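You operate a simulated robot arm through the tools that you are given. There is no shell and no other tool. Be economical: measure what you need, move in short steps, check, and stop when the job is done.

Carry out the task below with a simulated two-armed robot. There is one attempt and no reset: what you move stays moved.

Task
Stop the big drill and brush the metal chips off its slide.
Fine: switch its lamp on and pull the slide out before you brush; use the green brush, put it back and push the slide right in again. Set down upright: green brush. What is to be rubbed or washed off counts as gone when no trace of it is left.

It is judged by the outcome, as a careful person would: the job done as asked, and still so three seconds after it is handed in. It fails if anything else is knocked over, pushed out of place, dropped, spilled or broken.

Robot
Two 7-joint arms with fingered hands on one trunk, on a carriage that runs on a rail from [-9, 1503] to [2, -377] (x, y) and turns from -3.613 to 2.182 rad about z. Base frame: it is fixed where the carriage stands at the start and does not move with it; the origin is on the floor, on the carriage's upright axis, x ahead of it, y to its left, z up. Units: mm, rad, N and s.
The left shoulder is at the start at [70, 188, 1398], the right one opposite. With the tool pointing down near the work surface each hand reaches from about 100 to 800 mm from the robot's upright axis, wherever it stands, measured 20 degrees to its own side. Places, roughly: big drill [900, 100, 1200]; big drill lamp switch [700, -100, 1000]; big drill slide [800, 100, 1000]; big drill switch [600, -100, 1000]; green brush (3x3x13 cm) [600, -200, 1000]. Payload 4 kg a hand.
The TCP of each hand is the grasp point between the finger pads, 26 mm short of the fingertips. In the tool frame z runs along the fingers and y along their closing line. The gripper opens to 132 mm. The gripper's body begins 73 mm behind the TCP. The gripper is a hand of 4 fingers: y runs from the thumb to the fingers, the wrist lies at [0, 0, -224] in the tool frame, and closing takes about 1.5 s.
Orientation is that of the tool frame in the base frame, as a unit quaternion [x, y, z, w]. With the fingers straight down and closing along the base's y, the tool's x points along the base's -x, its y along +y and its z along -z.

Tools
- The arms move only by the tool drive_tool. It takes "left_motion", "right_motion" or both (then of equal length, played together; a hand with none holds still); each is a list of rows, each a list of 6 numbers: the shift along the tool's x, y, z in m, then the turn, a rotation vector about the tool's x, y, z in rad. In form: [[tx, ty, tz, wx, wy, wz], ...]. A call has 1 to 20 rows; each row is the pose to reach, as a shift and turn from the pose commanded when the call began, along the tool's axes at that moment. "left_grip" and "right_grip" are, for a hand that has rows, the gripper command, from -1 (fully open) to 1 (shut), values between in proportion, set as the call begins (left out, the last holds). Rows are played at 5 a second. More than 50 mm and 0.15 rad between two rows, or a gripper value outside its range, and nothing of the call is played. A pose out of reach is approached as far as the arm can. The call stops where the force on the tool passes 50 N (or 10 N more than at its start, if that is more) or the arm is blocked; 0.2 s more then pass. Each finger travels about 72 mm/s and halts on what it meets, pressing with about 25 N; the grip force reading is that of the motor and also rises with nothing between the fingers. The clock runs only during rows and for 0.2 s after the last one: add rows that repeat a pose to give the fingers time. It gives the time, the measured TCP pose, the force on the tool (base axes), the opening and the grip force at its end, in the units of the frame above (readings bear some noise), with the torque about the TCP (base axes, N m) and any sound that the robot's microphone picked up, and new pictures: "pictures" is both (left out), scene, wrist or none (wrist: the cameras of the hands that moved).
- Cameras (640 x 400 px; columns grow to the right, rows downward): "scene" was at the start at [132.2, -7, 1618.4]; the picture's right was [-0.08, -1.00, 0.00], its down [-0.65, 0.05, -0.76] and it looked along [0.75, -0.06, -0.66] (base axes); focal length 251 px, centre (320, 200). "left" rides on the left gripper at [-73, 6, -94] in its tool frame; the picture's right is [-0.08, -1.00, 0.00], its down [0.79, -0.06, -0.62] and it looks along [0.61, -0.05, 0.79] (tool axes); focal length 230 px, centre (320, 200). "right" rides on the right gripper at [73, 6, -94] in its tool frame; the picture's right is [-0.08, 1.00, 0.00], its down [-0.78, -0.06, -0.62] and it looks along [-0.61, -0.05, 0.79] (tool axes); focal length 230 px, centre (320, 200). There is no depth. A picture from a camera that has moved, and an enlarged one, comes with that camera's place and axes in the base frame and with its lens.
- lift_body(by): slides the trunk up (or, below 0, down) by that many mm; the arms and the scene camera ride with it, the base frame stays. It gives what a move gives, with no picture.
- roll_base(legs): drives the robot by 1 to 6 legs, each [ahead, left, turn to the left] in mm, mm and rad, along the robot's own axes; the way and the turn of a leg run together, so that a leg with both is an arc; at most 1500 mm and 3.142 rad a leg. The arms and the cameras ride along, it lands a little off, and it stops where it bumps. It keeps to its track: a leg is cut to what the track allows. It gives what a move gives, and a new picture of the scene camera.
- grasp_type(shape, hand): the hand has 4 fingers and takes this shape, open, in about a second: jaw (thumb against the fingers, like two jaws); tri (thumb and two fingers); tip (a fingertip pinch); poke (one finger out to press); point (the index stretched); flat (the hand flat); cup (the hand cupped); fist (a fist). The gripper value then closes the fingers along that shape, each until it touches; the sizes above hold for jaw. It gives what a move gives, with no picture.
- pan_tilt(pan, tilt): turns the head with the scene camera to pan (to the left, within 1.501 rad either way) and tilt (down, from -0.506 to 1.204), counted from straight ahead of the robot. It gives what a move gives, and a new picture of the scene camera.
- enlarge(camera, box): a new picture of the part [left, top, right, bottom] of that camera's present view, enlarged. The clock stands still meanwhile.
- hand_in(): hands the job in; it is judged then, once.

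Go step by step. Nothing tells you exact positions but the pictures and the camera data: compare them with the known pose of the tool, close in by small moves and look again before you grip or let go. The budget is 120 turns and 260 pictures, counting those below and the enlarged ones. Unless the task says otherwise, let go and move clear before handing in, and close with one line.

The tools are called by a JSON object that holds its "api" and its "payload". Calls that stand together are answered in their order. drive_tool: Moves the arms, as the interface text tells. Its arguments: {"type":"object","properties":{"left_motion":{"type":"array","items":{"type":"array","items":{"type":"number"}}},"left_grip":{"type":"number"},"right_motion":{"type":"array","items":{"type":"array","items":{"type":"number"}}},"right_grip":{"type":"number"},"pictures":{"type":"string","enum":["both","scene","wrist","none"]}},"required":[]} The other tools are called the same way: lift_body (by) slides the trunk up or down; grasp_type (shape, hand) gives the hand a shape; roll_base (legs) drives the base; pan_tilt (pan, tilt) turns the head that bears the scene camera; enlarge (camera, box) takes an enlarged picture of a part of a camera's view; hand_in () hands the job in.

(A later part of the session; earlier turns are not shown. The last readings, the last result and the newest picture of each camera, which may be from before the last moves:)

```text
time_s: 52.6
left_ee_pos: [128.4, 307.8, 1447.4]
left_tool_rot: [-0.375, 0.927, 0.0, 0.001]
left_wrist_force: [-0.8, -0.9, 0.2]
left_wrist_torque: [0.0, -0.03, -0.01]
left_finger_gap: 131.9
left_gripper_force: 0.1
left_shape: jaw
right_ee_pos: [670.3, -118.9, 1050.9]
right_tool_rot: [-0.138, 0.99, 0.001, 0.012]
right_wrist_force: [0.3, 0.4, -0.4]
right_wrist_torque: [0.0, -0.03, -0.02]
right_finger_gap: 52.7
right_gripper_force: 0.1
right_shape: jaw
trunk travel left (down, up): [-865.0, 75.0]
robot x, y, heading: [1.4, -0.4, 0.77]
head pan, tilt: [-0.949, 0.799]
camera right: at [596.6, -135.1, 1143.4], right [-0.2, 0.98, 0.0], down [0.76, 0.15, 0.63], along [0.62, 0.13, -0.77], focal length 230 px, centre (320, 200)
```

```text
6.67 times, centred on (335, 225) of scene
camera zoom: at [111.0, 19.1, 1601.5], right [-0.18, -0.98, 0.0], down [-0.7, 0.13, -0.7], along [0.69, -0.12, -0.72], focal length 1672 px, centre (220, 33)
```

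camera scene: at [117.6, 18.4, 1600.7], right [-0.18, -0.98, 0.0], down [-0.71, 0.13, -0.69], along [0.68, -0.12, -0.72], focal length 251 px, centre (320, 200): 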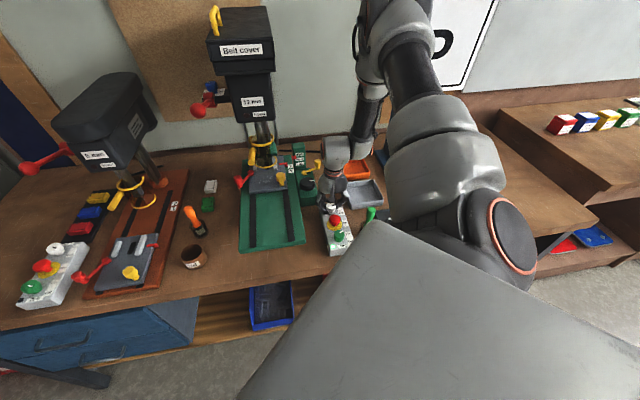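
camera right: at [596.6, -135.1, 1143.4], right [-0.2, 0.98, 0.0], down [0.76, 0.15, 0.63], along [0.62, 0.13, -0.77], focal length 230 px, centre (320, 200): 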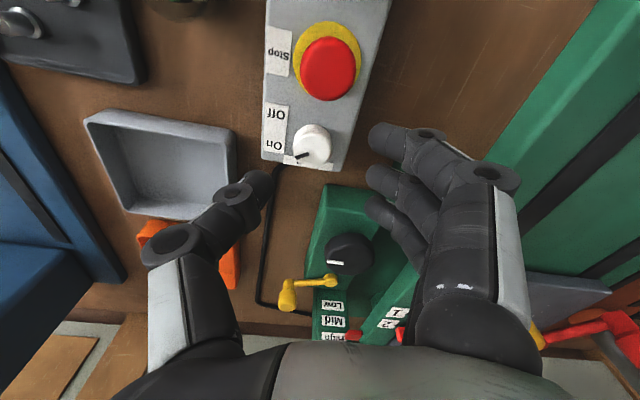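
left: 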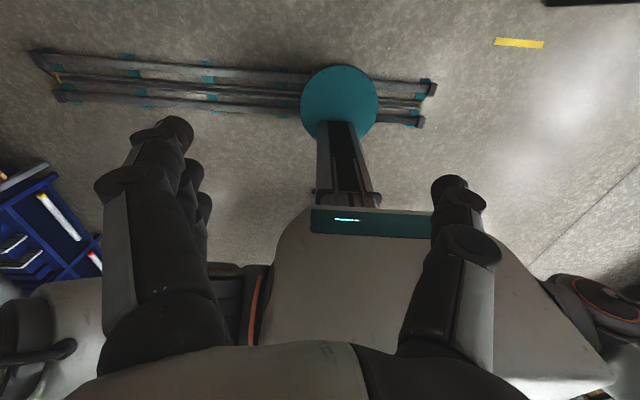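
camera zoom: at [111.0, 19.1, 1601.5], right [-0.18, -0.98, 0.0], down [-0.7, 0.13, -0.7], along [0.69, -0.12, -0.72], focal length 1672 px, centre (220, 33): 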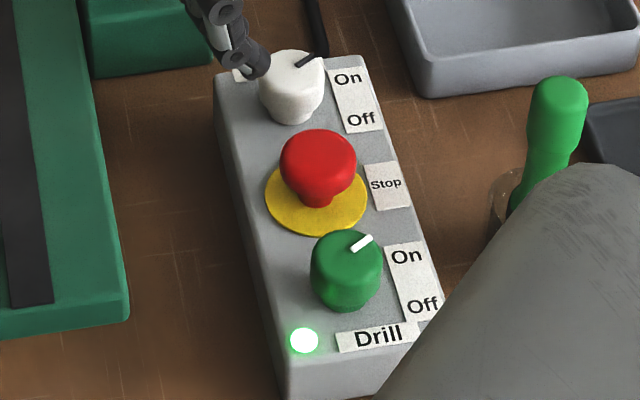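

The lamp under the drill head is lit. Next the green knob at about (560,-123): I'll move over it with yaw about +45°.

{"api": "drive_tool", "payload": {"right_motion": [[0.036, 0.009, -0.02, 0, 0.02, -0.13], [0.072, 0.018, -0.02, 0, 0.02, -0.26], [0.107, 0.026, -0.02, 0, 0.02, -0.39], [0.107, 0.026, -0.0, 0, 0.02, -0.51], [0.107, 0.026, 0.03, 0, 0.02, -0.51]], "pictures": "wrist"}}

{"api": "enlarge", "payload": {"camera": "right", "box": [220, 60, 420, 220]}}

```text
time_s: 53.8
left_ee_pos: [134.3, 308.5, 1446.8]
left_tool_rot: [-0.375, 0.927, 0.0, 0.0]
left_wrist_force: [0.1, -0.2, 1.2]
left_wrist_torque: [0.02, 0.02, 0.02]
left_finger_gap: 131.5
left_gripper_force: 0.2
left_shape: jaw
right_ee_pos: [564.1, -123.5, 1018.1]
right_tool_rot: [-0.384, 0.923, -0.004, 0.0]
right_wrist_force: [0.4, -0.5, -0.1]
right_wrist_torque: [-0.02, -0.02, 0.02]
right_finger_gap: 52.5
right_gripper_force: 0.1
right_shape: jaw
trunk travel left (down, up): [-865.0, 75.0]
robot x, y, heading: [0.5, -2.3, 0.768]
head pan, tilt: [-0.949, 0.799]
camera right: at [508.5, -172.5, 1111.4], right [-0.65, 0.76, -0.01], down [0.6, 0.52, 0.61], along [0.47, 0.4, -0.79], focal length 230 px, centre (320, 200)
```

right: 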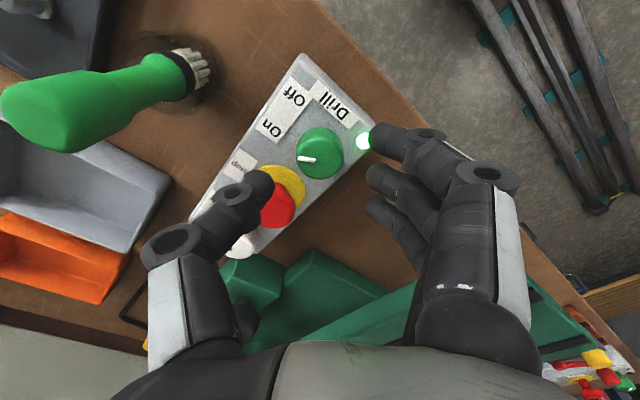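

```text
2.50 times, centred on (320, 140) of right
camera zoom: at [508.5, -172.5, 1111.4], right [-0.65, 0.76, -0.01], down [0.6, 0.52, 0.61], along [0.47, 0.4, -0.79], focal length 575 px, centre (320, 350)
```

zoom: 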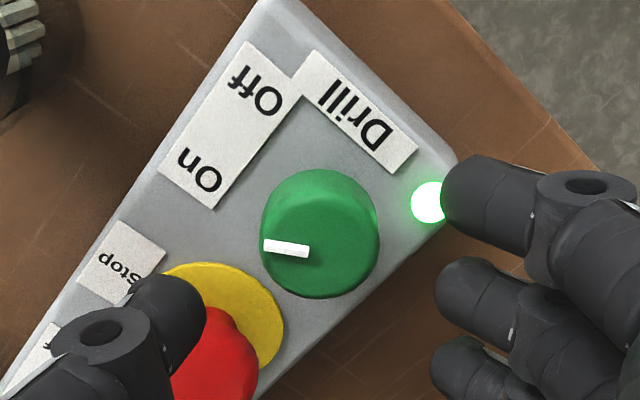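

The green knob is centred under the grip. I'll lower onto it.

{"api": "drive_tool", "payload": {"right_motion": [[0, 0, 0.015, 0, 0, 0], [0, 0, 0.03, 0, 0, 0], [0, 0, 0.042, 0, 0, 0], [0, 0, 0.048, 0, 0, 0]], "pictures": "wrist"}}

{"api": "enlarge", "payload": {"camera": "right", "box": [220, 100, 420, 240]}}

```text
time_s: 54.8
left_ee_pos: [131.2, 309.3, 1446.1]
left_tool_rot: [-0.376, 0.927, -0.002, 0.001]
left_wrist_force: [-0.1, -0.2, -0.3]
left_wrist_torque: [0.01, 0.03, 0.01]
left_finger_gap: 131.8
left_gripper_force: 0.1
left_shape: jaw
right_ee_pos: [561.6, -122.8, 968.9]
right_tool_rot: [-0.385, 0.923, -0.003, 0.0]
right_wrist_force: [-0.6, -0.2, -0.9]
right_wrist_torque: [0.0, -0.03, 0.0]
right_finger_gap: 52.7
right_gripper_force: 0.1
right_shape: jaw
trunk travel left (down, up): [-865.0, 75.0]
robot x, y, heading: [-0.3, 0.3, 0.764]
head pan, tilt: [-0.949, 0.799]
camera right: at [506.2, -172.0, 1063.8], right [-0.65, 0.76, -0.01], down [0.6, 0.52, 0.61], along [0.47, 0.4, -0.79], focal length 230 px, centre (320, 200)
```

right: 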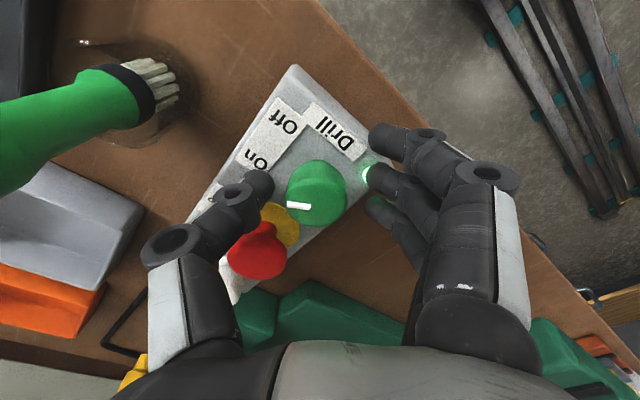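

```text
2.86 times, centred on (320, 170) of right
camera zoom: at [506.2, -172.0, 1063.8], right [-0.65, 0.76, -0.01], down [0.6, 0.52, 0.61], along [0.47, 0.4, -0.79], focal length 657 px, centre (320, 286)
```

zoom: 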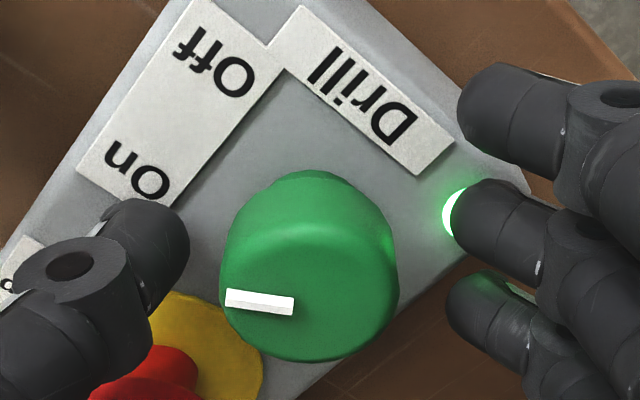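

Well centred. I'll close and turn clockwise by 30° first.

{"api": "drive_tool", "payload": {"right_motion": [[-0.001, -0.002, 0, 0, 0, 0], [-0.001, -0.002, 0, 0, 0, 0], [-0.001, -0.002, 0, 0, 0, 0], [-0.001, -0.002, 0, 0, 0, 0], [-0.001, -0.002, 0, 0, 0, 0]], "right_grip": 0.8, "pictures": "wrist"}}

{"api": "drive_tool", "payload": {"right_motion": [[0, 0, 0, 0, 0, 0.07], [0, 0, 0, 0, 0, 0.14], [0, 0, 0, 0, 0, 0.21], [0, 0, 0, 0, 0, 0.28], [0, 0, 0, 0, 0, 0.35], [0, 0, 0, 0, 0, 0.42], [0, 0, 0, 0, 0, 0.5]], "pictures": "wrist"}}

```text
time_s: 56.0
left_ee_pos: [132.8, 308.2, 1446.7]
left_tool_rot: [-0.375, 0.927, -0.001, 0.0]
left_wrist_force: [-0.6, -0.1, -0.4]
left_wrist_torque: [0.0, -0.02, 0.01]
left_finger_gap: 131.7
left_gripper_force: 0.1
left_shape: jaw
right_ee_pos: [565.8, -126.3, 967.7]
right_tool_rot: [-0.383, 0.924, -0.005, -0.001]
right_wrist_force: [3.6, -4.9, -6.4]
right_wrist_torque: [-0.12, -0.07, 0.03]
right_finger_gap: 14.4
right_gripper_force: 25.5
right_shape: jaw
trunk travel left (down, up): [-865.0, 75.0]
robot x, y, heading: [0.5, 0.2, 0.768]
head pan, tilt: [-0.949, 0.799]
camera right: at [509.7, -174.4, 1063.5], right [-0.65, 0.76, -0.01], down [0.6, 0.52, 0.61], along [0.47, 0.4, -0.79], focal length 230 px, centre (320, 200)
```

right: 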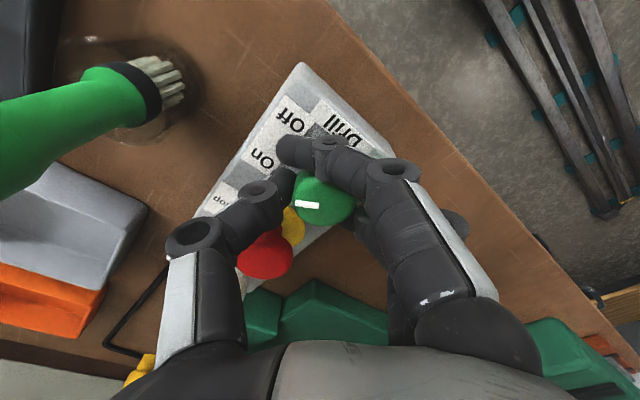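

```text
time_s: 57.6
left_ee_pos: [132.4, 307.5, 1447.6]
left_tool_rot: [-0.376, 0.927, 0.001, 0.001]
left_wrist_force: [-0.1, -0.8, 0.4]
left_wrist_torque: [0.0, 0.01, -0.04]
left_finger_gap: 131.8
left_gripper_force: 0.1
left_shape: jaw
right_ee_pos: [565.4, -125.6, 967.9]
right_tool_rot: [-0.142, 0.99, -0.003, 0.0]
right_wrist_force: [-2.9, -4.2, -10.1]
right_wrist_torque: [-0.08, 0.1, 0.03]
right_finger_gap: 14.1
right_gripper_force: 25.4
right_shape: jaw
trunk travel left (down, up): [-865.0, 75.0]
robot x, y, heading: [1.3, -1.9, 0.77]
head pan, tilt: [-0.949, 0.799]
camera right: at [492.7, -141.8, 1063.7], right [-0.21, 0.98, -0.01], down [0.77, 0.17, 0.62], along [0.6, 0.12, -0.79], focal length 230 px, centre (320, 200)
```

right: 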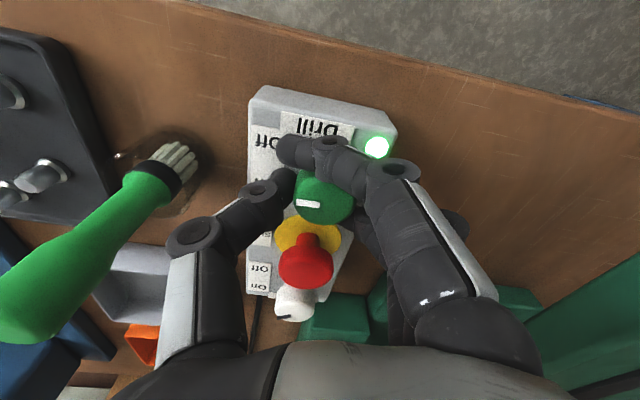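

It turns with the hand. Another 35° clockwise.

{"api": "drive_tool", "payload": {"right_motion": [[0, 0, 0, 0, 0, 0.07], [0, 0, 0, 0, 0, 0.14], [0, 0, 0, 0, 0, 0.21], [0, 0, 0, 0, 0, 0.28], [0, 0, 0, 0, 0, 0.35], [0, 0, 0, 0, 0, 0.42], [0, 0, 0, 0, 0, 0.5], [0, 0, 0, 0, 0, 0.58]], "pictures": "wrist"}}

```text
time_s: 59.4
left_ee_pos: [130.3, 306.9, 1447.6]
left_tool_rot: [-0.376, 0.927, -0.001, 0.002]
left_wrist_force: [-0.3, 0.2, -0.1]
left_wrist_torque: [0.01, 0.04, -0.01]
left_finger_gap: 132.2
left_gripper_force: 0.1
left_shape: jaw
right_ee_pos: [563.9, -124.7, 970.5]
right_tool_rot: [0.146, 0.989, -0.003, 0.002]
right_wrist_force: [-14.3, 0.4, -14.8]
right_wrist_torque: [-0.01, 0.32, 0.11]
right_finger_gap: 13.1
right_gripper_force: 25.4
right_shape: jaw
trunk travel left (down, up): [-865.0, 75.0]
robot x, y, heading: [2.0, -0.3, 0.772]
head pan, tilt: [-0.949, 0.799]
camera right: at [495.5, -99.6, 1064.0], right [0.36, 0.93, 0.0], down [0.73, -0.28, 0.62], along [0.58, -0.23, -0.78], focal length 230 px, centre (320, 200)
```

right: 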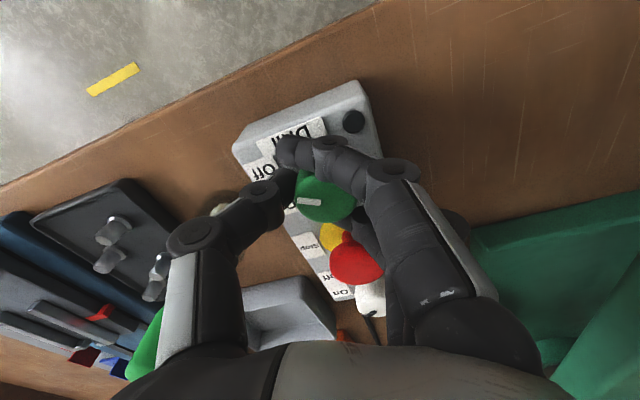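

The power light went out: the drill is off. I'll release, rise, and check both knobs.

{"api": "drive_tool", "payload": {"right_motion": [[0, 0, 0, 0, 0, 0], [0, 0, 0, 0, 0, 0], [0, 0, 0, 0, 0, 0], [0, 0, -0.03, 0, 0, 0], [0, 0, -0.065, 0, 0, 0], [0, 0, -0.1, 0, 0, 0]], "right_grip": 0.2, "pictures": "wrist"}}

{"api": "enlarge", "payload": {"camera": "scene", "box": [220, 100, 370, 250]}}

{"api": "enlarge", "payload": {"camera": "right", "box": [220, 70, 420, 220]}}

```text
time_s: 60.8
left_ee_pos: [129.2, 309.9, 1446.1]
left_tool_rot: [-0.377, 0.926, -0.001, 0.002]
left_wrist_force: [0.7, -0.7, 0.0]
left_wrist_torque: [0.01, 0.0, -0.01]
left_finger_gap: 131.7
left_gripper_force: 0.2
left_shape: jaw
right_ee_pos: [562.4, -125.4, 1071.6]
right_tool_rot: [0.145, 0.989, -0.004, 0.002]
right_wrist_force: [0.3, 0.3, -0.4]
right_wrist_torque: [-0.02, -0.03, 0.0]
right_finger_gap: 52.5
right_gripper_force: 0.0
right_shape: jaw
trunk travel left (down, up): [-865.0, 75.0]
robot x, y, heading: [-2.4, 1.0, 0.771]
head pan, tilt: [-0.949, 0.799]
camera right: at [494.4, -99.5, 1166.6], right [0.36, 0.93, -0.01], down [0.73, -0.28, 0.62], along [0.58, -0.23, -0.78], focal length 230 px, centre (320, 200)
```

right: 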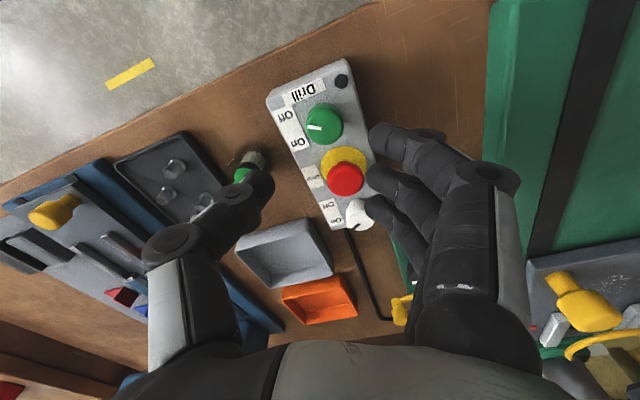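

```text
2.67 times, centred on (295, 175) of scene
camera zoom: at [111.6, 20.9, 1601.4], right [-0.18, -0.98, 0.0], down [-0.7, 0.13, -0.7], along [0.69, -0.13, -0.72], focal length 669 px, centre (387, 267)
```

zoom: 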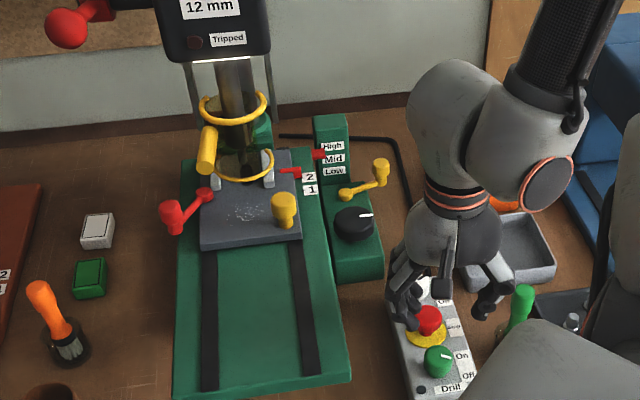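

```text
2.67 times, centred on (320, 145) of right
camera zoom: at [494.4, -99.5, 1166.6], right [0.36, 0.93, -0.01], down [0.73, -0.28, 0.62], along [0.58, -0.23, -0.78], focal length 614 px, centre (320, 347)
```

zoom: 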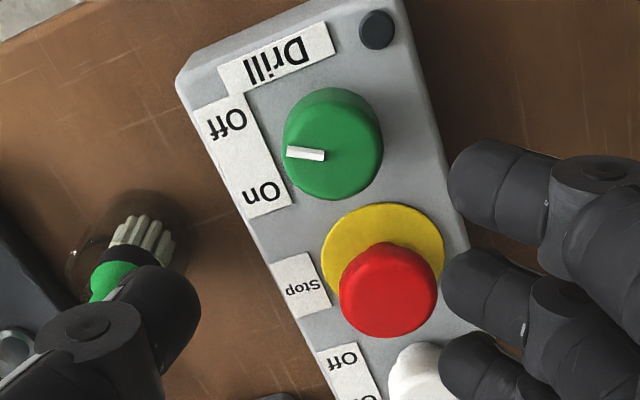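

Drill off, lamp on. The slide's yellow knob is near (770–850, 40); I'll rise a little and shift the carriage left so the right arm has it on its good side.

{"api": "drive_tool", "payload": {"right_motion": [[0, 0, -0.04, 0, 0, 0], [0, 0, -0.07, 0, 0, 0]], "pictures": "none"}}

{"api": "roll_base", "payload": {"legs": [[115, 118, 0]]}}

{"api": "enlarge", "payload": {"camera": "right", "box": [0, 0, 640, 400]}}

```text
time_s: 61.4
left_ee_pos: [128.3, 309.0, 1447.6]
left_tool_rot: [-0.377, 0.926, -0.001, 0.001]
left_wrist_force: [-0.5, -0.6, 0.0]
left_wrist_torque: [0.05, -0.03, -0.01]
left_finger_gap: 131.8
left_gripper_force: 0.1
left_shape: jaw
right_ee_pos: [572.1, -124.8, 1143.3]
right_tool_rot: [0.144, 0.99, -0.003, 0.001]
right_wrist_force: [-0.2, 0.8, -0.6]
right_wrist_torque: [0.0, -0.02, 0.0]
right_finger_gap: 52.3
right_gripper_force: 0.1
right_shape: jaw
right hand out of reach, approached as far as the arm can: row 1, 2
trunk travel left (down, up): [-865.0, 75.0]
robot x, y, heading: [-0.4, -1.7, 0.766]
head pan, tilt: [-0.949, 0.799]
```

```text
time_s: 62.8
left_ee_pos: [130.2, 467.0, 1448.6]
left_tool_rot: [-0.376, 0.926, 0.001, 0.002]
left_wrist_force: [-0.2, 0.1, 0.2]
left_wrist_torque: [0.04, 0.0, 0.0]
left_finger_gap: 131.6
left_gripper_force: 0.0
left_shape: jaw
right_ee_pos: [573.1, 34.8, 1140.2]
right_tool_rot: [0.145, 0.989, -0.002, 0.0]
right_wrist_force: [0.2, 0.0, 0.7]
right_wrist_torque: [0.04, 0.03, -0.04]
right_finger_gap: 52.2
right_gripper_force: 0.1
right_shape: jaw
trunk travel left (down, up): [-865.0, 75.0]
robot x, y, heading: [0.5, 161.1, 0.77]
head pan, tilt: [-0.949, 0.799]
camera scene: at [112.4, 178.4, 1601.5], right [-0.18, -0.98, 0.0], down [-0.71, 0.13, -0.7], along [0.69, -0.12, -0.72], focal length 251 px, centre (320, 200)
```

scene: 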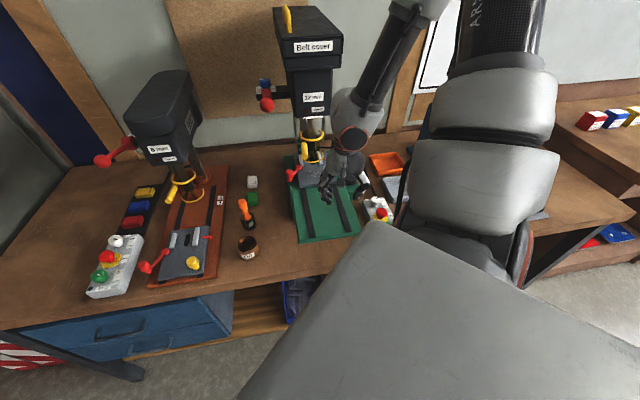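

```text
1.00 times, centred on (320, 200) of right (not enlarged: the box is as wide or as high as the picture)
camera zoom: at [505.0, 61.4, 1235.2], right [0.36, 0.93, 0.0], down [0.73, -0.28, 0.62], along [0.57, -0.22, -0.79], focal length 230 px, centre (320, 200)
```

zoom: 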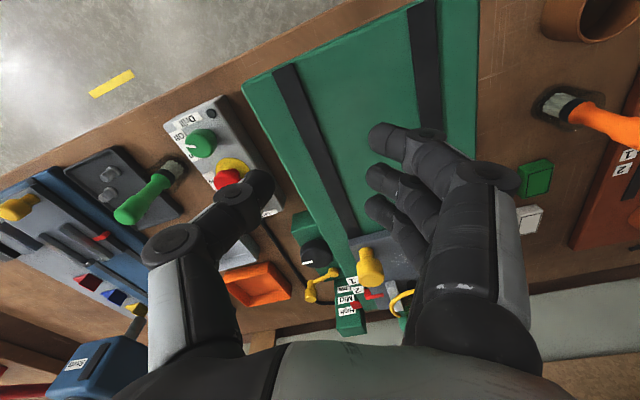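

The yellow knob is ahead at roughly y≈25. I'll move the hand forward 100 mm and look again from closer.

{"api": "drive_tool", "payload": {"right_motion": [[-0.035, 0.006, 0.02, 0, 0, -0.1], [-0.07, 0.012, 0.03, 0, 0, -0.2], [-0.1, 0.02, 0.03, 0, 0, -0.29], [-0.1, 0.02, 0.03, 0, 0, -0.29]]}}

{"api": "enlarge", "payload": {"camera": "right", "box": [230, 130, 450, 330]}}

```text
time_s: 63.8
left_ee_pos: [130.5, 473.2, 1447.2]
left_tool_rot: [-0.376, 0.927, -0.001, 0.0]
left_wrist_force: [-0.2, 0.9, -0.2]
left_wrist_torque: [-0.04, 0.03, -0.02]
left_finger_gap: 131.7
left_gripper_force: 0.0
left_shape: jaw
right_ee_pos: [674.4, 32.6, 1110.9]
right_tool_rot: [0.001, 1.0, -0.004, 0.0]
right_wrist_force: [0.3, 0.1, 0.3]
right_wrist_torque: [0.0, 0.01, 0.0]
right_finger_gap: 52.5
right_gripper_force: 0.1
right_shape: jaw
trunk travel left (down, up): [-865.0, 75.0]
robot x, y, heading: [2.3, 164.0, 0.768]
head pan, tilt: [-0.949, 0.799]
camera scene: at [111.9, 184.9, 1601.4], right [-0.18, -0.98, 0.0], down [-0.71, 0.13, -0.7], along [0.69, -0.12, -0.72], focal length 251 px, centre (320, 200)
camera right: at [602.2, 36.8, 1206.3], right [0.08, 1.0, -0.01], down [0.79, -0.06, 0.62], along [0.61, -0.05, -0.79], focal length 230 px, centre (320, 200)
```

scene: 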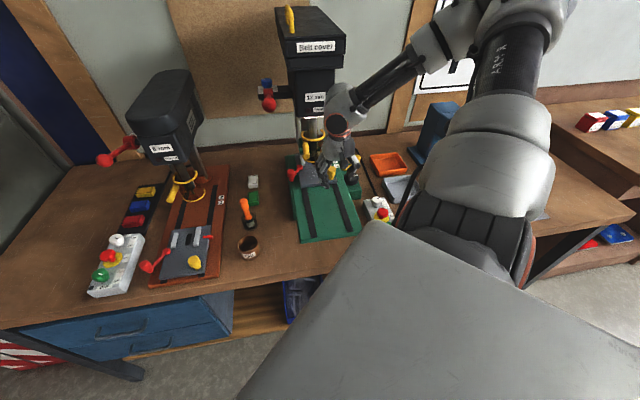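
right: 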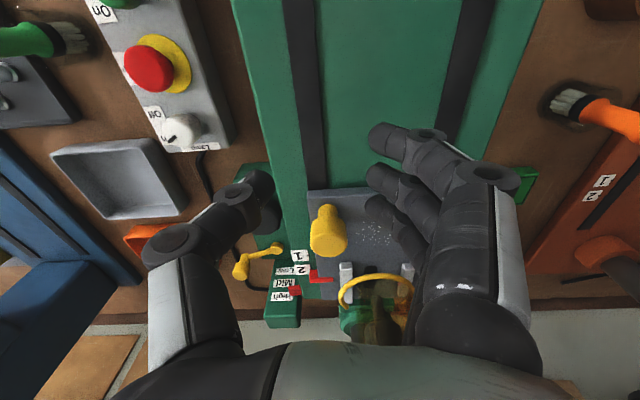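

```text
2.00 times, centred on (340, 230) of right
camera zoom: at [602.2, 36.8, 1206.3], right [0.08, 1.0, -0.01], down [0.79, -0.06, 0.62], along [0.61, -0.05, -0.79], focal length 460 px, centre (280, 140)
```

zoom: 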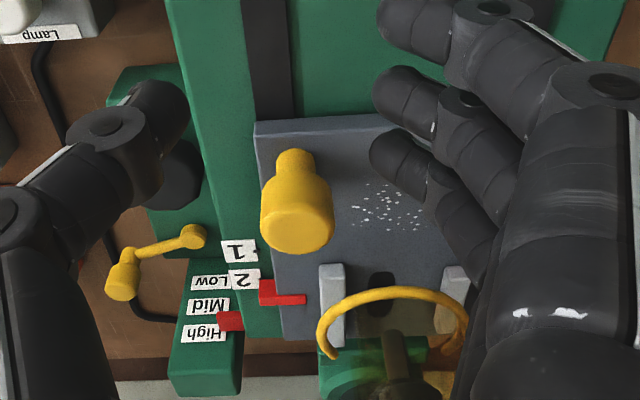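

Triangulating, the knob's top is near (843, 27, 998) — far out. I'll tilt the fingers forward about 35° to shorten the reach and move to a pre-grasp point.

{"api": "drive_tool", "payload": {"right_motion": [[-0.02, -0.001, 0.0, 0, -0.1, 0], [-0.04, -0.002, 0.005, 0, -0.2, 0], [-0.06, -0.003, 0.01, 0, -0.3, 0], [-0.08, -0.004, 0.02, 0, -0.4, 0], [-0.1, -0.005, 0.03, 0, -0.5, 0], [-0.11, -0.006, 0.045, 0, -0.6, 0], [-0.11, -0.006, 0.045, 0, -0.6, 0]], "right_grip": -0.05}}

{"api": "enlarge", "payload": {"camera": "scene", "box": [270, 110, 390, 210]}}

```text
time_s: 65.0
left_ee_pos: [124.3, 471.9, 1447.4]
left_tool_rot: [-0.376, 0.927, -0.001, 0.003]
left_wrist_force: [-0.1, 0.5, 1.1]
left_wrist_torque: [0.03, 0.04, -0.01]
left_finger_gap: 131.9
left_gripper_force: 0.0
left_shape: jaw
right_ee_pos: [763.1, 29.5, 1081.9]
right_tool_rot: [-0.005, 0.97, 0.002, 0.244]
right_wrist_force: [-19.7, -0.9, 17.8]
right_wrist_torque: [0.76, 0.38, 0.89]
right_finger_gap: 67.9
right_gripper_force: 0.2
right_shape: jaw
trunk travel left (down, up): [-865.0, 75.0]
robot x, y, heading: [-3.6, 164.8, 0.773]
head pan, tilt: [-0.949, 0.799]
stopped in row 6 (right hand): the force on the tool passed its limit at 56 N (the readings are from after the stop); the commanded pose is now the measured one
camera scene: at [106.1, 183.2, 1602.1], right [-0.18, -0.98, 0.0], down [-0.7, 0.13, -0.7], along [0.69, -0.12, -0.71], focal length 251 px, centre (320, 200)
camera right: at [654.9, 31.9, 1129.9], right [0.06, 1.0, 0.04], down [0.4, -0.06, 0.91], along [0.91, -0.04, -0.4], focal length 230 px, centre (320, 200)
```

scene: 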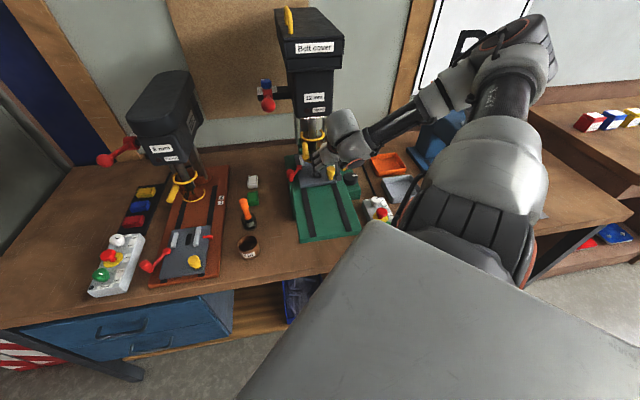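
right: 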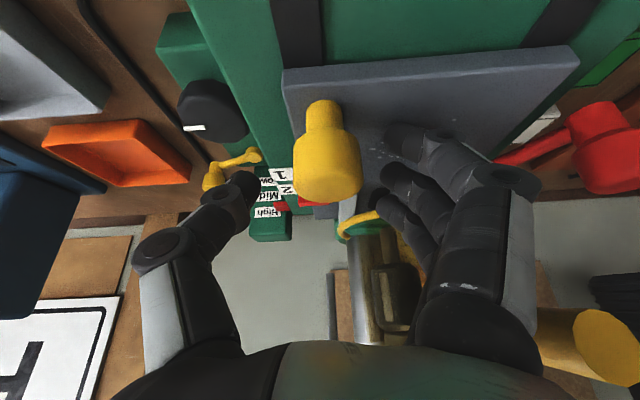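

```text
4.00 times, centred on (330, 160) of scene
camera zoom: at [106.1, 183.2, 1602.1], right [-0.18, -0.98, 0.0], down [-0.7, 0.13, -0.7], along [0.69, -0.12, -0.71], focal length 1003 px, centre (280, 360)
```

zoom: 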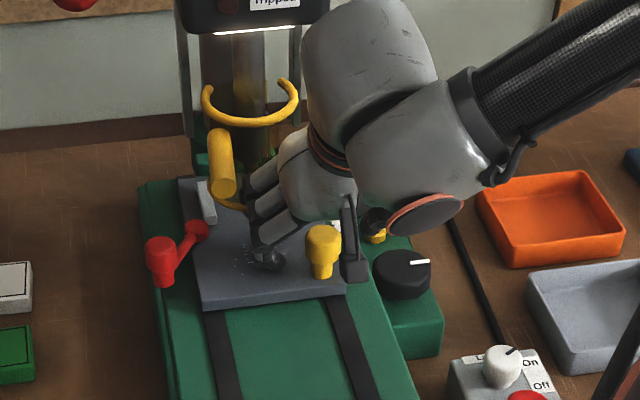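

The knob is closer and higher than I computed: its top is about (757, 32, 1075), and it's already between thumb and fingers; the fingertips have touched the plate. I'll back off 10 mm and check the force.

{"api": "drive_tool", "payload": {"right_motion": [[0.002, 0, -0.006, 0, 0, 0], [0.003, 0, -0.011, 0, 0, 0]]}}

{"api": "enlarge", "payload": {"camera": "scene", "box": [270, 110, 390, 210]}}

```text
time_s: 65.7
left_ee_pos: [130.9, 472.0, 1446.9]
left_tool_rot: [-0.375, 0.927, 0.0, 0.0]
left_wrist_force: [-0.3, 0.5, 1.3]
left_wrist_torque: [0.01, 0.01, 0.03]
left_finger_gap: 131.7
left_gripper_force: 0.0
left_shape: jaw
right_ee_pos: [760.3, 28.5, 1084.2]
right_tool_rot: [-0.003, 0.971, 0.0, 0.241]
right_wrist_force: [0.1, 0.1, -0.3]
right_wrist_torque: [-0.02, -0.01, 0.04]
right_finger_gap: 69.1
right_gripper_force: 0.0
right_shape: jaw
trunk travel left (down, up): [-865.0, 75.0]
robot x, y, heading: [-3.7, 164.5, 0.77]
head pan, tilt: [-0.949, 0.799]
camera scene: at [113.2, 183.5, 1601.2], right [-0.18, -0.98, 0.0], down [-0.71, 0.13, -0.7], along [0.69, -0.12, -0.72], focal length 251 px, centre (320, 200)
camera right: at [652.6, 31.2, 1135.0], right [0.06, 1.0, 0.03], down [0.41, -0.06, 0.91], along [0.91, -0.04, -0.41], focal length 230 px, centre (320, 200)
```

scene: 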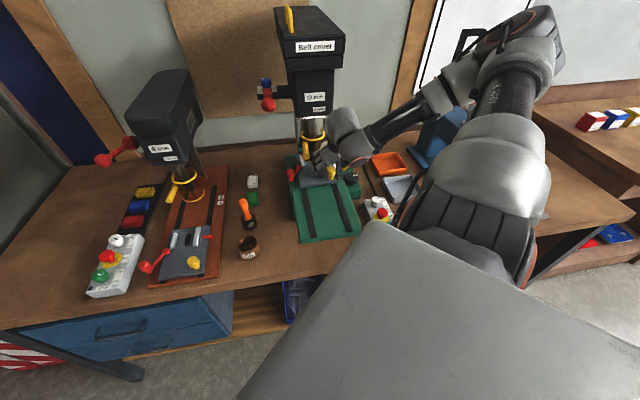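
right: 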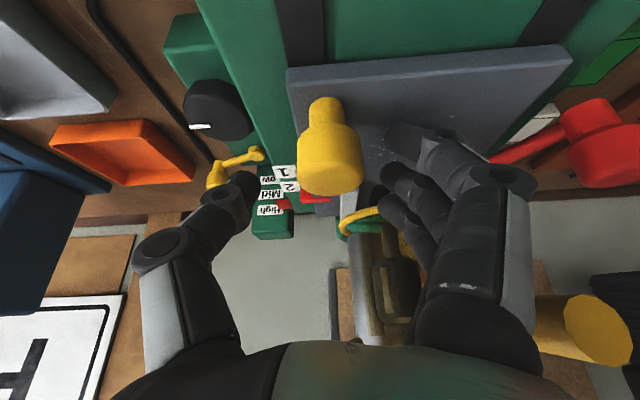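

```text
4.00 times, centred on (330, 160) of scene
camera zoom: at [113.2, 183.5, 1601.2], right [-0.18, -0.98, 0.0], down [-0.71, 0.13, -0.7], along [0.69, -0.12, -0.72], focal length 1003 px, centre (280, 360)
```

zoom: 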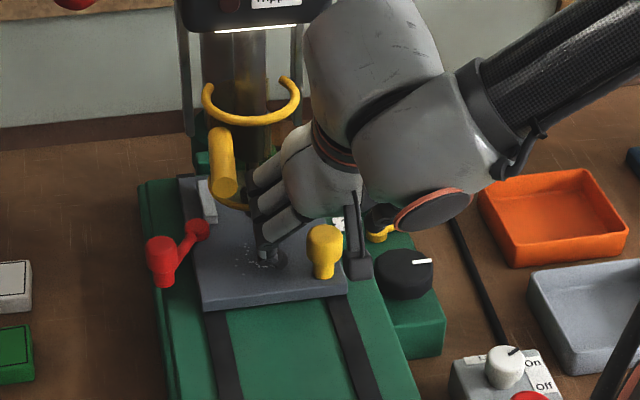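

The guard's handle, not the plate, was likely what the fingers met. The knob is slightly nearer and lower than the grasp point; I'll shift back 15, left 5, down 8 mm.

{"api": "drive_tool", "payload": {"right_motion": [[0.009, 0.003, 0, 0, 0, 0], [0.017, 0.005, 0, 0, 0, 0]], "pictures": "wrist"}}

{"api": "enlarge", "payload": {"camera": "scene", "box": [300, 140, 370, 190]}}

```text
time_s: 66.2
left_ee_pos: [127.8, 472.5, 1447.3]
left_tool_rot: [-0.376, 0.927, -0.001, 0.001]
left_wrist_force: [0.3, -0.6, -1.0]
left_wrist_torque: [0.01, -0.01, -0.02]
left_finger_gap: 131.7
left_gripper_force: 0.0
left_shape: jaw
right_ee_pos: [743.5, 33.0, 1080.8]
right_tool_rot: [-0.004, 0.97, 0.001, 0.242]
right_wrist_force: [4.2, -1.7, 13.9]
right_wrist_torque: [0.57, 0.05, -0.17]
right_finger_gap: 68.1
right_gripper_force: 0.0
right_shape: jaw
trunk travel left (down, up): [-865.0, 75.0]
robot x, y, heading: [-1.2, 162.4, 0.768]
head pan, tilt: [-0.949, 0.799]
camera right: at [636.2, 36.8, 1130.1], right [0.06, 1.0, 0.04], down [0.4, -0.06, 0.91], along [0.91, -0.04, -0.4], focal length 230 px, centre (320, 200)
```

right: 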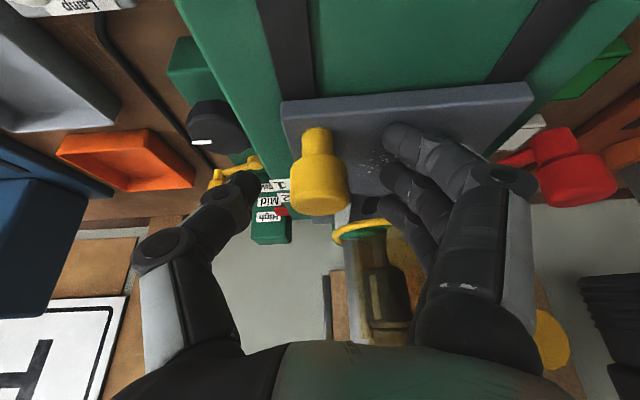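

```text
8.00 times, centred on (335, 165) of scene
camera zoom: at [110.5, 183.8, 1601.9], right [-0.18, -0.98, 0.0], down [-0.7, 0.13, -0.7], along [0.69, -0.12, -0.72], focal length 2007 px, centre (200, 480)
```

zoom: 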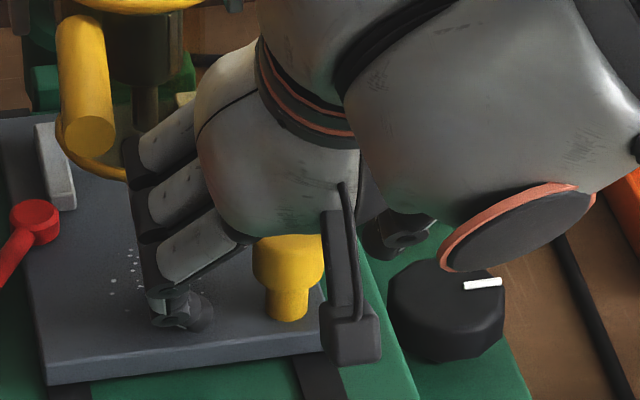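

Contact torque tells me the near fingertip rests on the plate (z≈1041); the knob's axis is about (740,34), head at 1060–1079, right between thumb and fingers. Closing now.

{"api": "drive_tool", "payload": {"right_motion": [[0.002, 0, -0.002, 0, 0, 0], [0.002, 0, -0.002, 0, 0, 0], [0.002, 0, -0.002, 0, 0, 0], [0.002, 0, -0.002, 0, 0, 0], [0.002, 0, -0.002, 0, 0, 0], [0.002, 0, -0.002, 0, 0, 0]], "right_grip": 0.9}}

{"api": "enlarge", "payload": {"camera": "scene", "box": [300, 140, 370, 190]}}

```text
time_s: 67.7
left_ee_pos: [127.6, 471.6, 1446.8]
left_tool_rot: [-0.375, 0.927, -0.001, 0.001]
left_wrist_force: [0.9, -0.4, 0.2]
left_wrist_torque: [-0.02, 0.01, 0.02]
left_finger_gap: 131.8
left_gripper_force: 0.0
left_shape: jaw
right_ee_pos: [740.1, 32.0, 1080.3]
right_tool_rot: [-0.003, 0.97, -0.001, 0.242]
right_wrist_force: [5.4, -2.0, 20.0]
right_wrist_torque: [1.1, 0.26, -0.14]
right_finger_gap: 21.7
right_gripper_force: 25.1
right_shape: jaw
trunk travel left (down, up): [-865.0, 75.0]
robot x, y, heading: [-1.7, 165.5, 0.768]
head pan, tilt: [-0.949, 0.799]
camera scene: at [110.1, 183.8, 1601.6], right [-0.18, -0.98, 0.0], down [-0.7, 0.13, -0.7], along [0.69, -0.12, -0.72], focal length 251 px, centre (320, 200)
camera right: at [632.7, 35.9, 1129.3], right [0.06, 1.0, 0.03], down [0.4, -0.06, 0.91], along [0.91, -0.04, -0.41], focal length 230 px, centre (320, 200)
```

scene: 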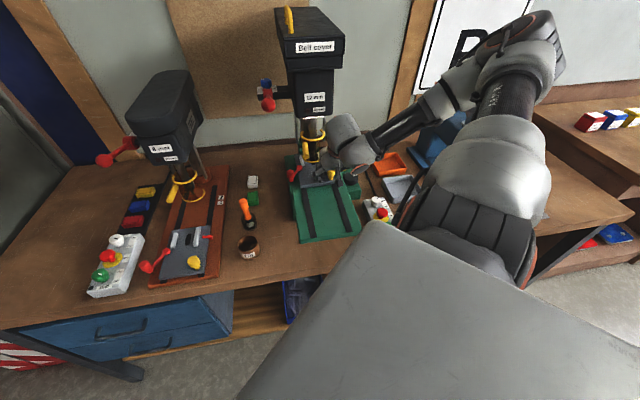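
right: 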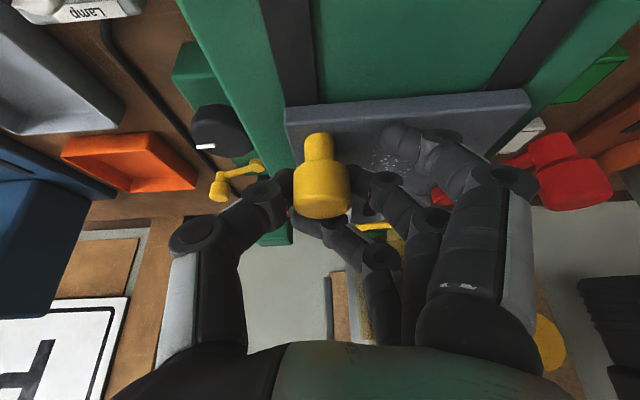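

```text
8.00 times, centred on (335, 165) of scene
camera zoom: at [110.1, 183.8, 1601.6], right [-0.18, -0.98, 0.0], down [-0.7, 0.13, -0.7], along [0.69, -0.12, -0.72], focal length 2007 px, centre (200, 480)
```

zoom: 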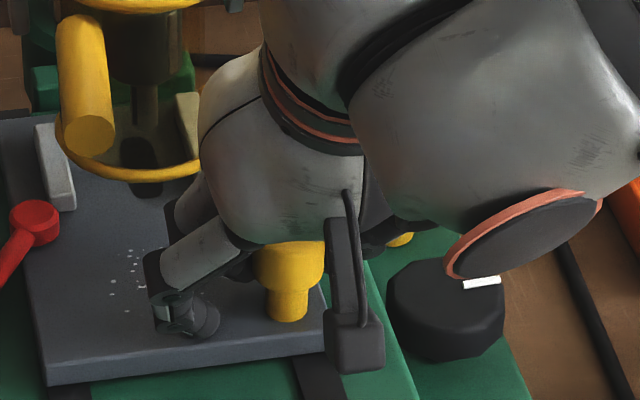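

The far and middle fingers have closed behind the knob, a good hook for pulling. I'll lift 3 mm and pull 20 mm toward the robot as a test.

{"api": "drive_tool", "payload": {"right_motion": [[-0.0014, 0, -0.0027, 0, 0, 0], [0.003, 0, -0.005, 0, 0, 0], [0.0074, 0, -0.0074, 0, 0, 0], [0.0118, 0, -0.01, 0, 0, 0], [0.0163, 0, -0.0121, 0, 0, 0]], "pictures": "wrist"}}

{"api": "enlarge", "payload": {"camera": "scene", "box": [280, 140, 370, 205]}}

```text
time_s: 68.8
left_ee_pos: [131.1, 471.1, 1447.2]
left_tool_rot: [-0.375, 0.927, 0.0, 0.0]
left_wrist_force: [-0.4, 0.3, -0.7]
left_wrist_torque: [-0.01, 0.01, 0.01]
left_finger_gap: 131.8
left_gripper_force: 0.0
left_shape: jaw
right_ee_pos: [721.6, 30.9, 1080.3]
right_tool_rot: [-0.003, 0.971, -0.001, 0.24]
right_wrist_force: [1.8, -8.4, -2.2]
right_wrist_torque: [-0.08, 0.01, 0.0]
right_finger_gap: 17.0
right_gripper_force: 24.6
right_shape: jaw
trunk travel left (down, up): [-865.0, 75.0]
robot x, y, heading: [-2.6, 165.5, 0.769]
head pan, tilt: [-0.949, 0.799]
camera right: at [614.2, 34.5, 1129.4], right [0.06, 1.0, 0.04], down [0.41, -0.06, 0.91], along [0.91, -0.04, -0.41], focal length 230 px, centre (320, 200)
```

right: 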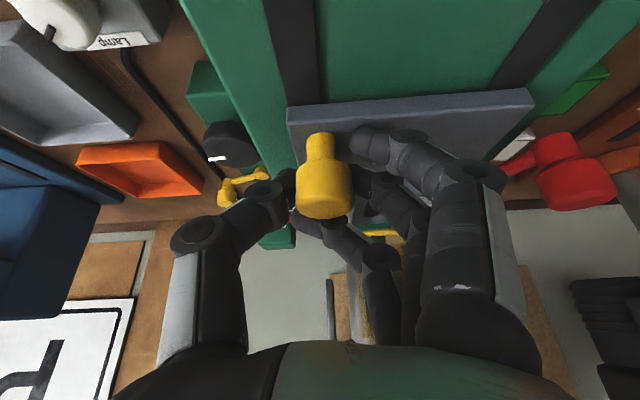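

```text
6.15 times, centred on (325, 172) of scene
camera zoom: at [112.6, 181.3, 1601.3], right [-0.18, -0.98, 0.0], down [-0.71, 0.13, -0.7], along [0.69, -0.12, -0.72], focal length 1544 px, centre (289, 369)
```

zoom: 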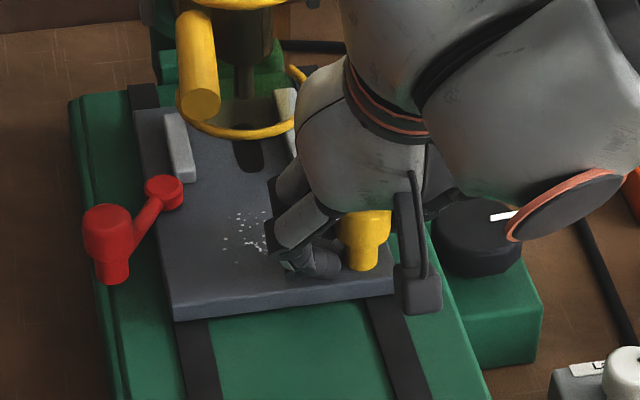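

The slide moves freely. I'll pull on, another 130 mm.

{"api": "drive_tool", "payload": {"right_motion": [[0.0177, -0.0006, -0.0094, 0, 0, 0], [0.0354, -0.0012, -0.0187, 0, 0, 0], [0.053, -0.0018, -0.028, 0, 0, 0], [0.0707, -0.0024, -0.0374, 0, 0, 0], [0.0884, -0.003, -0.0468, 0, 0, 0], [0.106, -0.0036, -0.0562, 0, 0, 0], [0.115, -0.004, -0.061, 0, 0, 0]]}}

{"api": "enlarge", "payload": {"camera": "scene", "box": [270, 130, 380, 250]}}

```text
time_s: 70.5
left_ee_pos: [131.3, 471.6, 1447.3]
left_tool_rot: [-0.375, 0.927, 0.0, 0.0]
left_wrist_force: [-0.6, -0.3, -0.4]
left_wrist_torque: [0.0, 0.03, -0.01]
left_finger_gap: 131.8
left_gripper_force: 0.1
left_shape: jaw
right_ee_pos: [590.5, 26.9, 1081.9]
right_tool_rot: [-0.004, 0.971, 0.001, 0.24]
right_wrist_force: [2.5, -0.6, 0.9]
right_wrist_torque: [0.02, -0.03, 0.0]
right_finger_gap: 11.9
right_gripper_force: 25.1
right_shape: jaw
trunk travel left (down, up): [-865.0, 75.0]
robot x, y, heading: [-0.0, 165.2, 0.769]
head pan, tilt: [-0.949, 0.799]
camera scene: at [113.0, 183.1, 1601.4], right [-0.18, -0.98, 0.0], down [-0.71, 0.13, -0.7], along [0.69, -0.12, -0.72], focal length 251 px, centre (320, 200)
camera right: at [484.3, 31.0, 1131.2], right [0.06, 1.0, 0.04], down [0.41, -0.06, 0.91], along [0.91, -0.04, -0.41], focal length 230 px, centre (320, 200)
```

scene: 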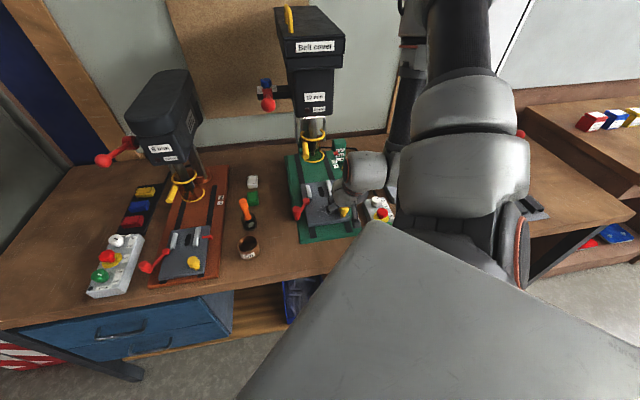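
right: 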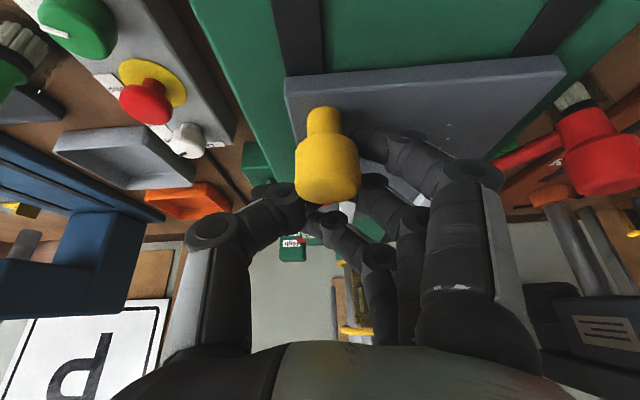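

```text
3.33 times, centred on (325, 190) of scene
camera zoom: at [113.0, 183.1, 1601.4], right [-0.18, -0.98, 0.0], down [-0.71, 0.13, -0.7], along [0.69, -0.12, -0.72], focal length 836 px, centre (303, 233)
```

zoom: 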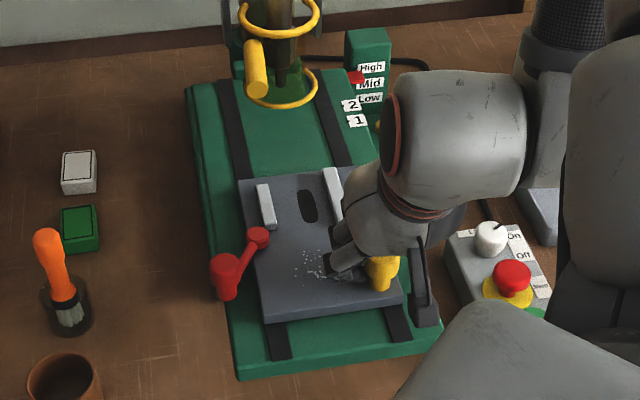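

The slide is out about 150 mm. I'll pull on gently up to 40 mm more, to its stop.

{"api": "drive_tool", "payload": {"right_motion": [[0.0088, -0.0003, -0.0047, 0, 0, 0], [0.0177, -0.0006, -0.0094, 0, 0, 0], [0.0265, -0.0009, -0.014, 0, 0, 0], [0.0354, -0.0012, -0.0187, 0, 0, 0]], "pictures": "none"}}

{"api": "enlarge", "payload": {"camera": "scene", "box": [270, 130, 380, 250]}}

```text
time_s: 71.5
left_ee_pos: [123.8, 477.4, 1448.2]
left_tool_rot: [-0.377, 0.926, -0.002, 0.002]
left_wrist_force: [0.3, -0.3, 0.0]
left_wrist_torque: [-0.02, -0.02, 0.01]
left_finger_gap: 131.7
left_gripper_force: 0.0
left_shape: jaw
right_ee_pos: [565.1, 23.0, 1076.2]
right_tool_rot: [-0.003, 0.97, 0.0, 0.244]
right_wrist_force: [-0.6, 6.8, 35.0]
right_wrist_torque: [1.06, 0.54, -0.04]
right_finger_gap: 13.8
right_gripper_force: 25.6
right_shape: jaw
right hand out of reach, approached as far as the arm can: row 2, 3, 4
trunk travel left (down, up): [-865.0, 75.0]
robot x, y, heading: [0.1, 161.2, 0.772]
head pan, tilt: [-0.949, 0.799]
```

```text
3.33 times, centred on (325, 190) of scene
camera zoom: at [105.4, 189.1, 1602.4], right [-0.18, -0.98, 0.0], down [-0.7, 0.13, -0.7], along [0.69, -0.13, -0.71], focal length 836 px, centre (303, 233)
```

zoom: 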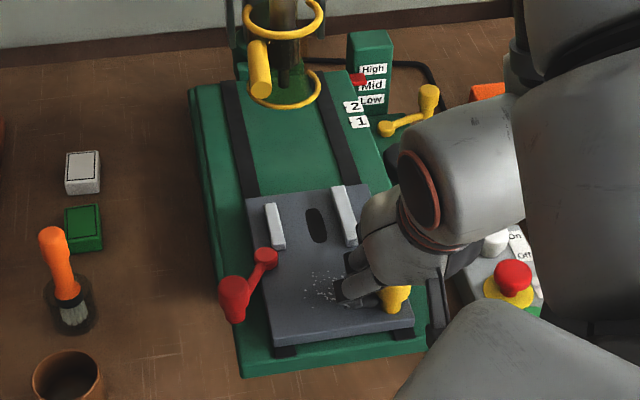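

The slide is out nearly to the front. I'll relieve the downward force, open, and lift clear.

{"api": "drive_tool", "payload": {"right_motion": [[-0.003, 0, -0.006, 0, 0, 0], [-0.003, 0, -0.006, 0, 0, 0], [-0.003, 0, -0.006, 0, 0, 0], [-0.003, 0, -0.006, 0, 0, 0], [-0.015, 0, -0.035, 0, 0, 0], [-0.03, 0, -0.07, 0, 0, 0], [-0.04, 0, -0.1, 0, 0, 0]], "right_grip": -0.2}}

{"api": "enlarge", "payload": {"camera": "scene", "box": [270, 130, 400, 250]}}

```text
time_s: 73.0
left_ee_pos: [130.2, 471.2, 1447.5]
left_tool_rot: [-0.375, 0.927, -0.001, 0.001]
left_wrist_force: [0.8, -1.1, -0.4]
left_wrist_torque: [0.02, 0.02, -0.03]
left_finger_gap: 132.0
left_gripper_force: 0.0
left_shape: jaw
right_ee_pos: [597.7, -4.8, 1143.3]
right_tool_rot: [-0.004, 0.971, 0.002, 0.241]
right_wrist_force: [-0.4, 0.0, 0.1]
right_wrist_torque: [0.01, -0.03, -0.02]
right_finger_gap: 78.9
right_gripper_force: 0.0
right_shape: jaw
right hand out of reach, approached as far as the arm can: row 5, 6, 7
trunk travel left (down, up): [-865.0, 75.0]
robot x, y, heading: [-3.2, 165.4, 0.774]
head pan, tilt: [-0.949, 0.799]
camera scene: at [111.6, 182.7, 1601.4], right [-0.18, -0.98, 0.0], down [-0.7, 0.13, -0.7], along [0.69, -0.12, -0.72], focal length 251 px, centre (320, 200)
camera right: at [490.5, -1.5, 1192.9], right [0.06, 1.0, 0.04], down [0.41, -0.06, 0.91], along [0.91, -0.04, -0.41], focal length 230 px, centre (320, 200)
```

scene: 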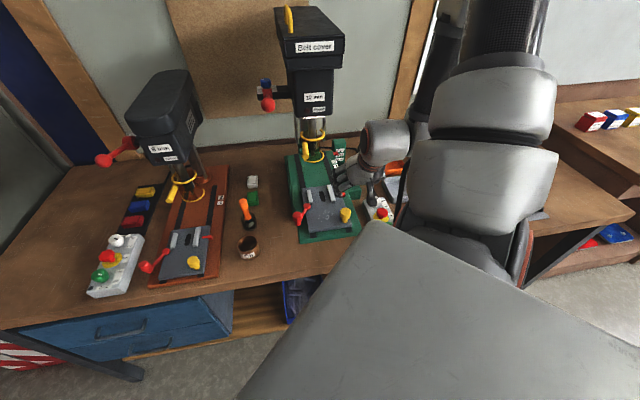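
right: 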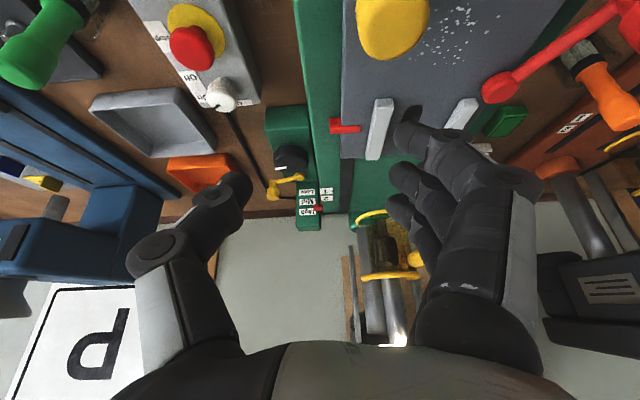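

```text
3.33 times, centred on (335, 190) of scene
camera zoom: at [111.6, 182.7, 1601.4], right [-0.18, -0.98, 0.0], down [-0.7, 0.13, -0.7], along [0.69, -0.12, -0.72], focal length 836 px, centre (270, 233)
```

zoom: 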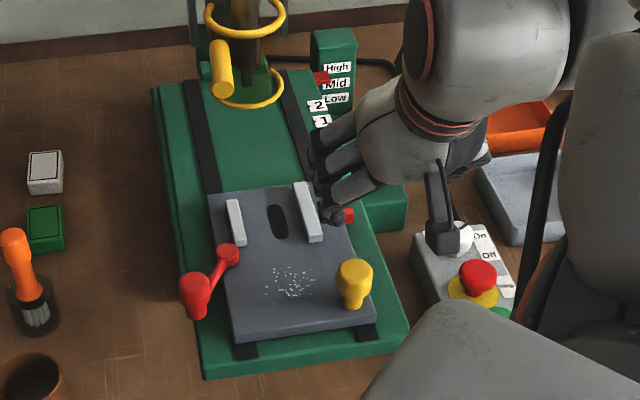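

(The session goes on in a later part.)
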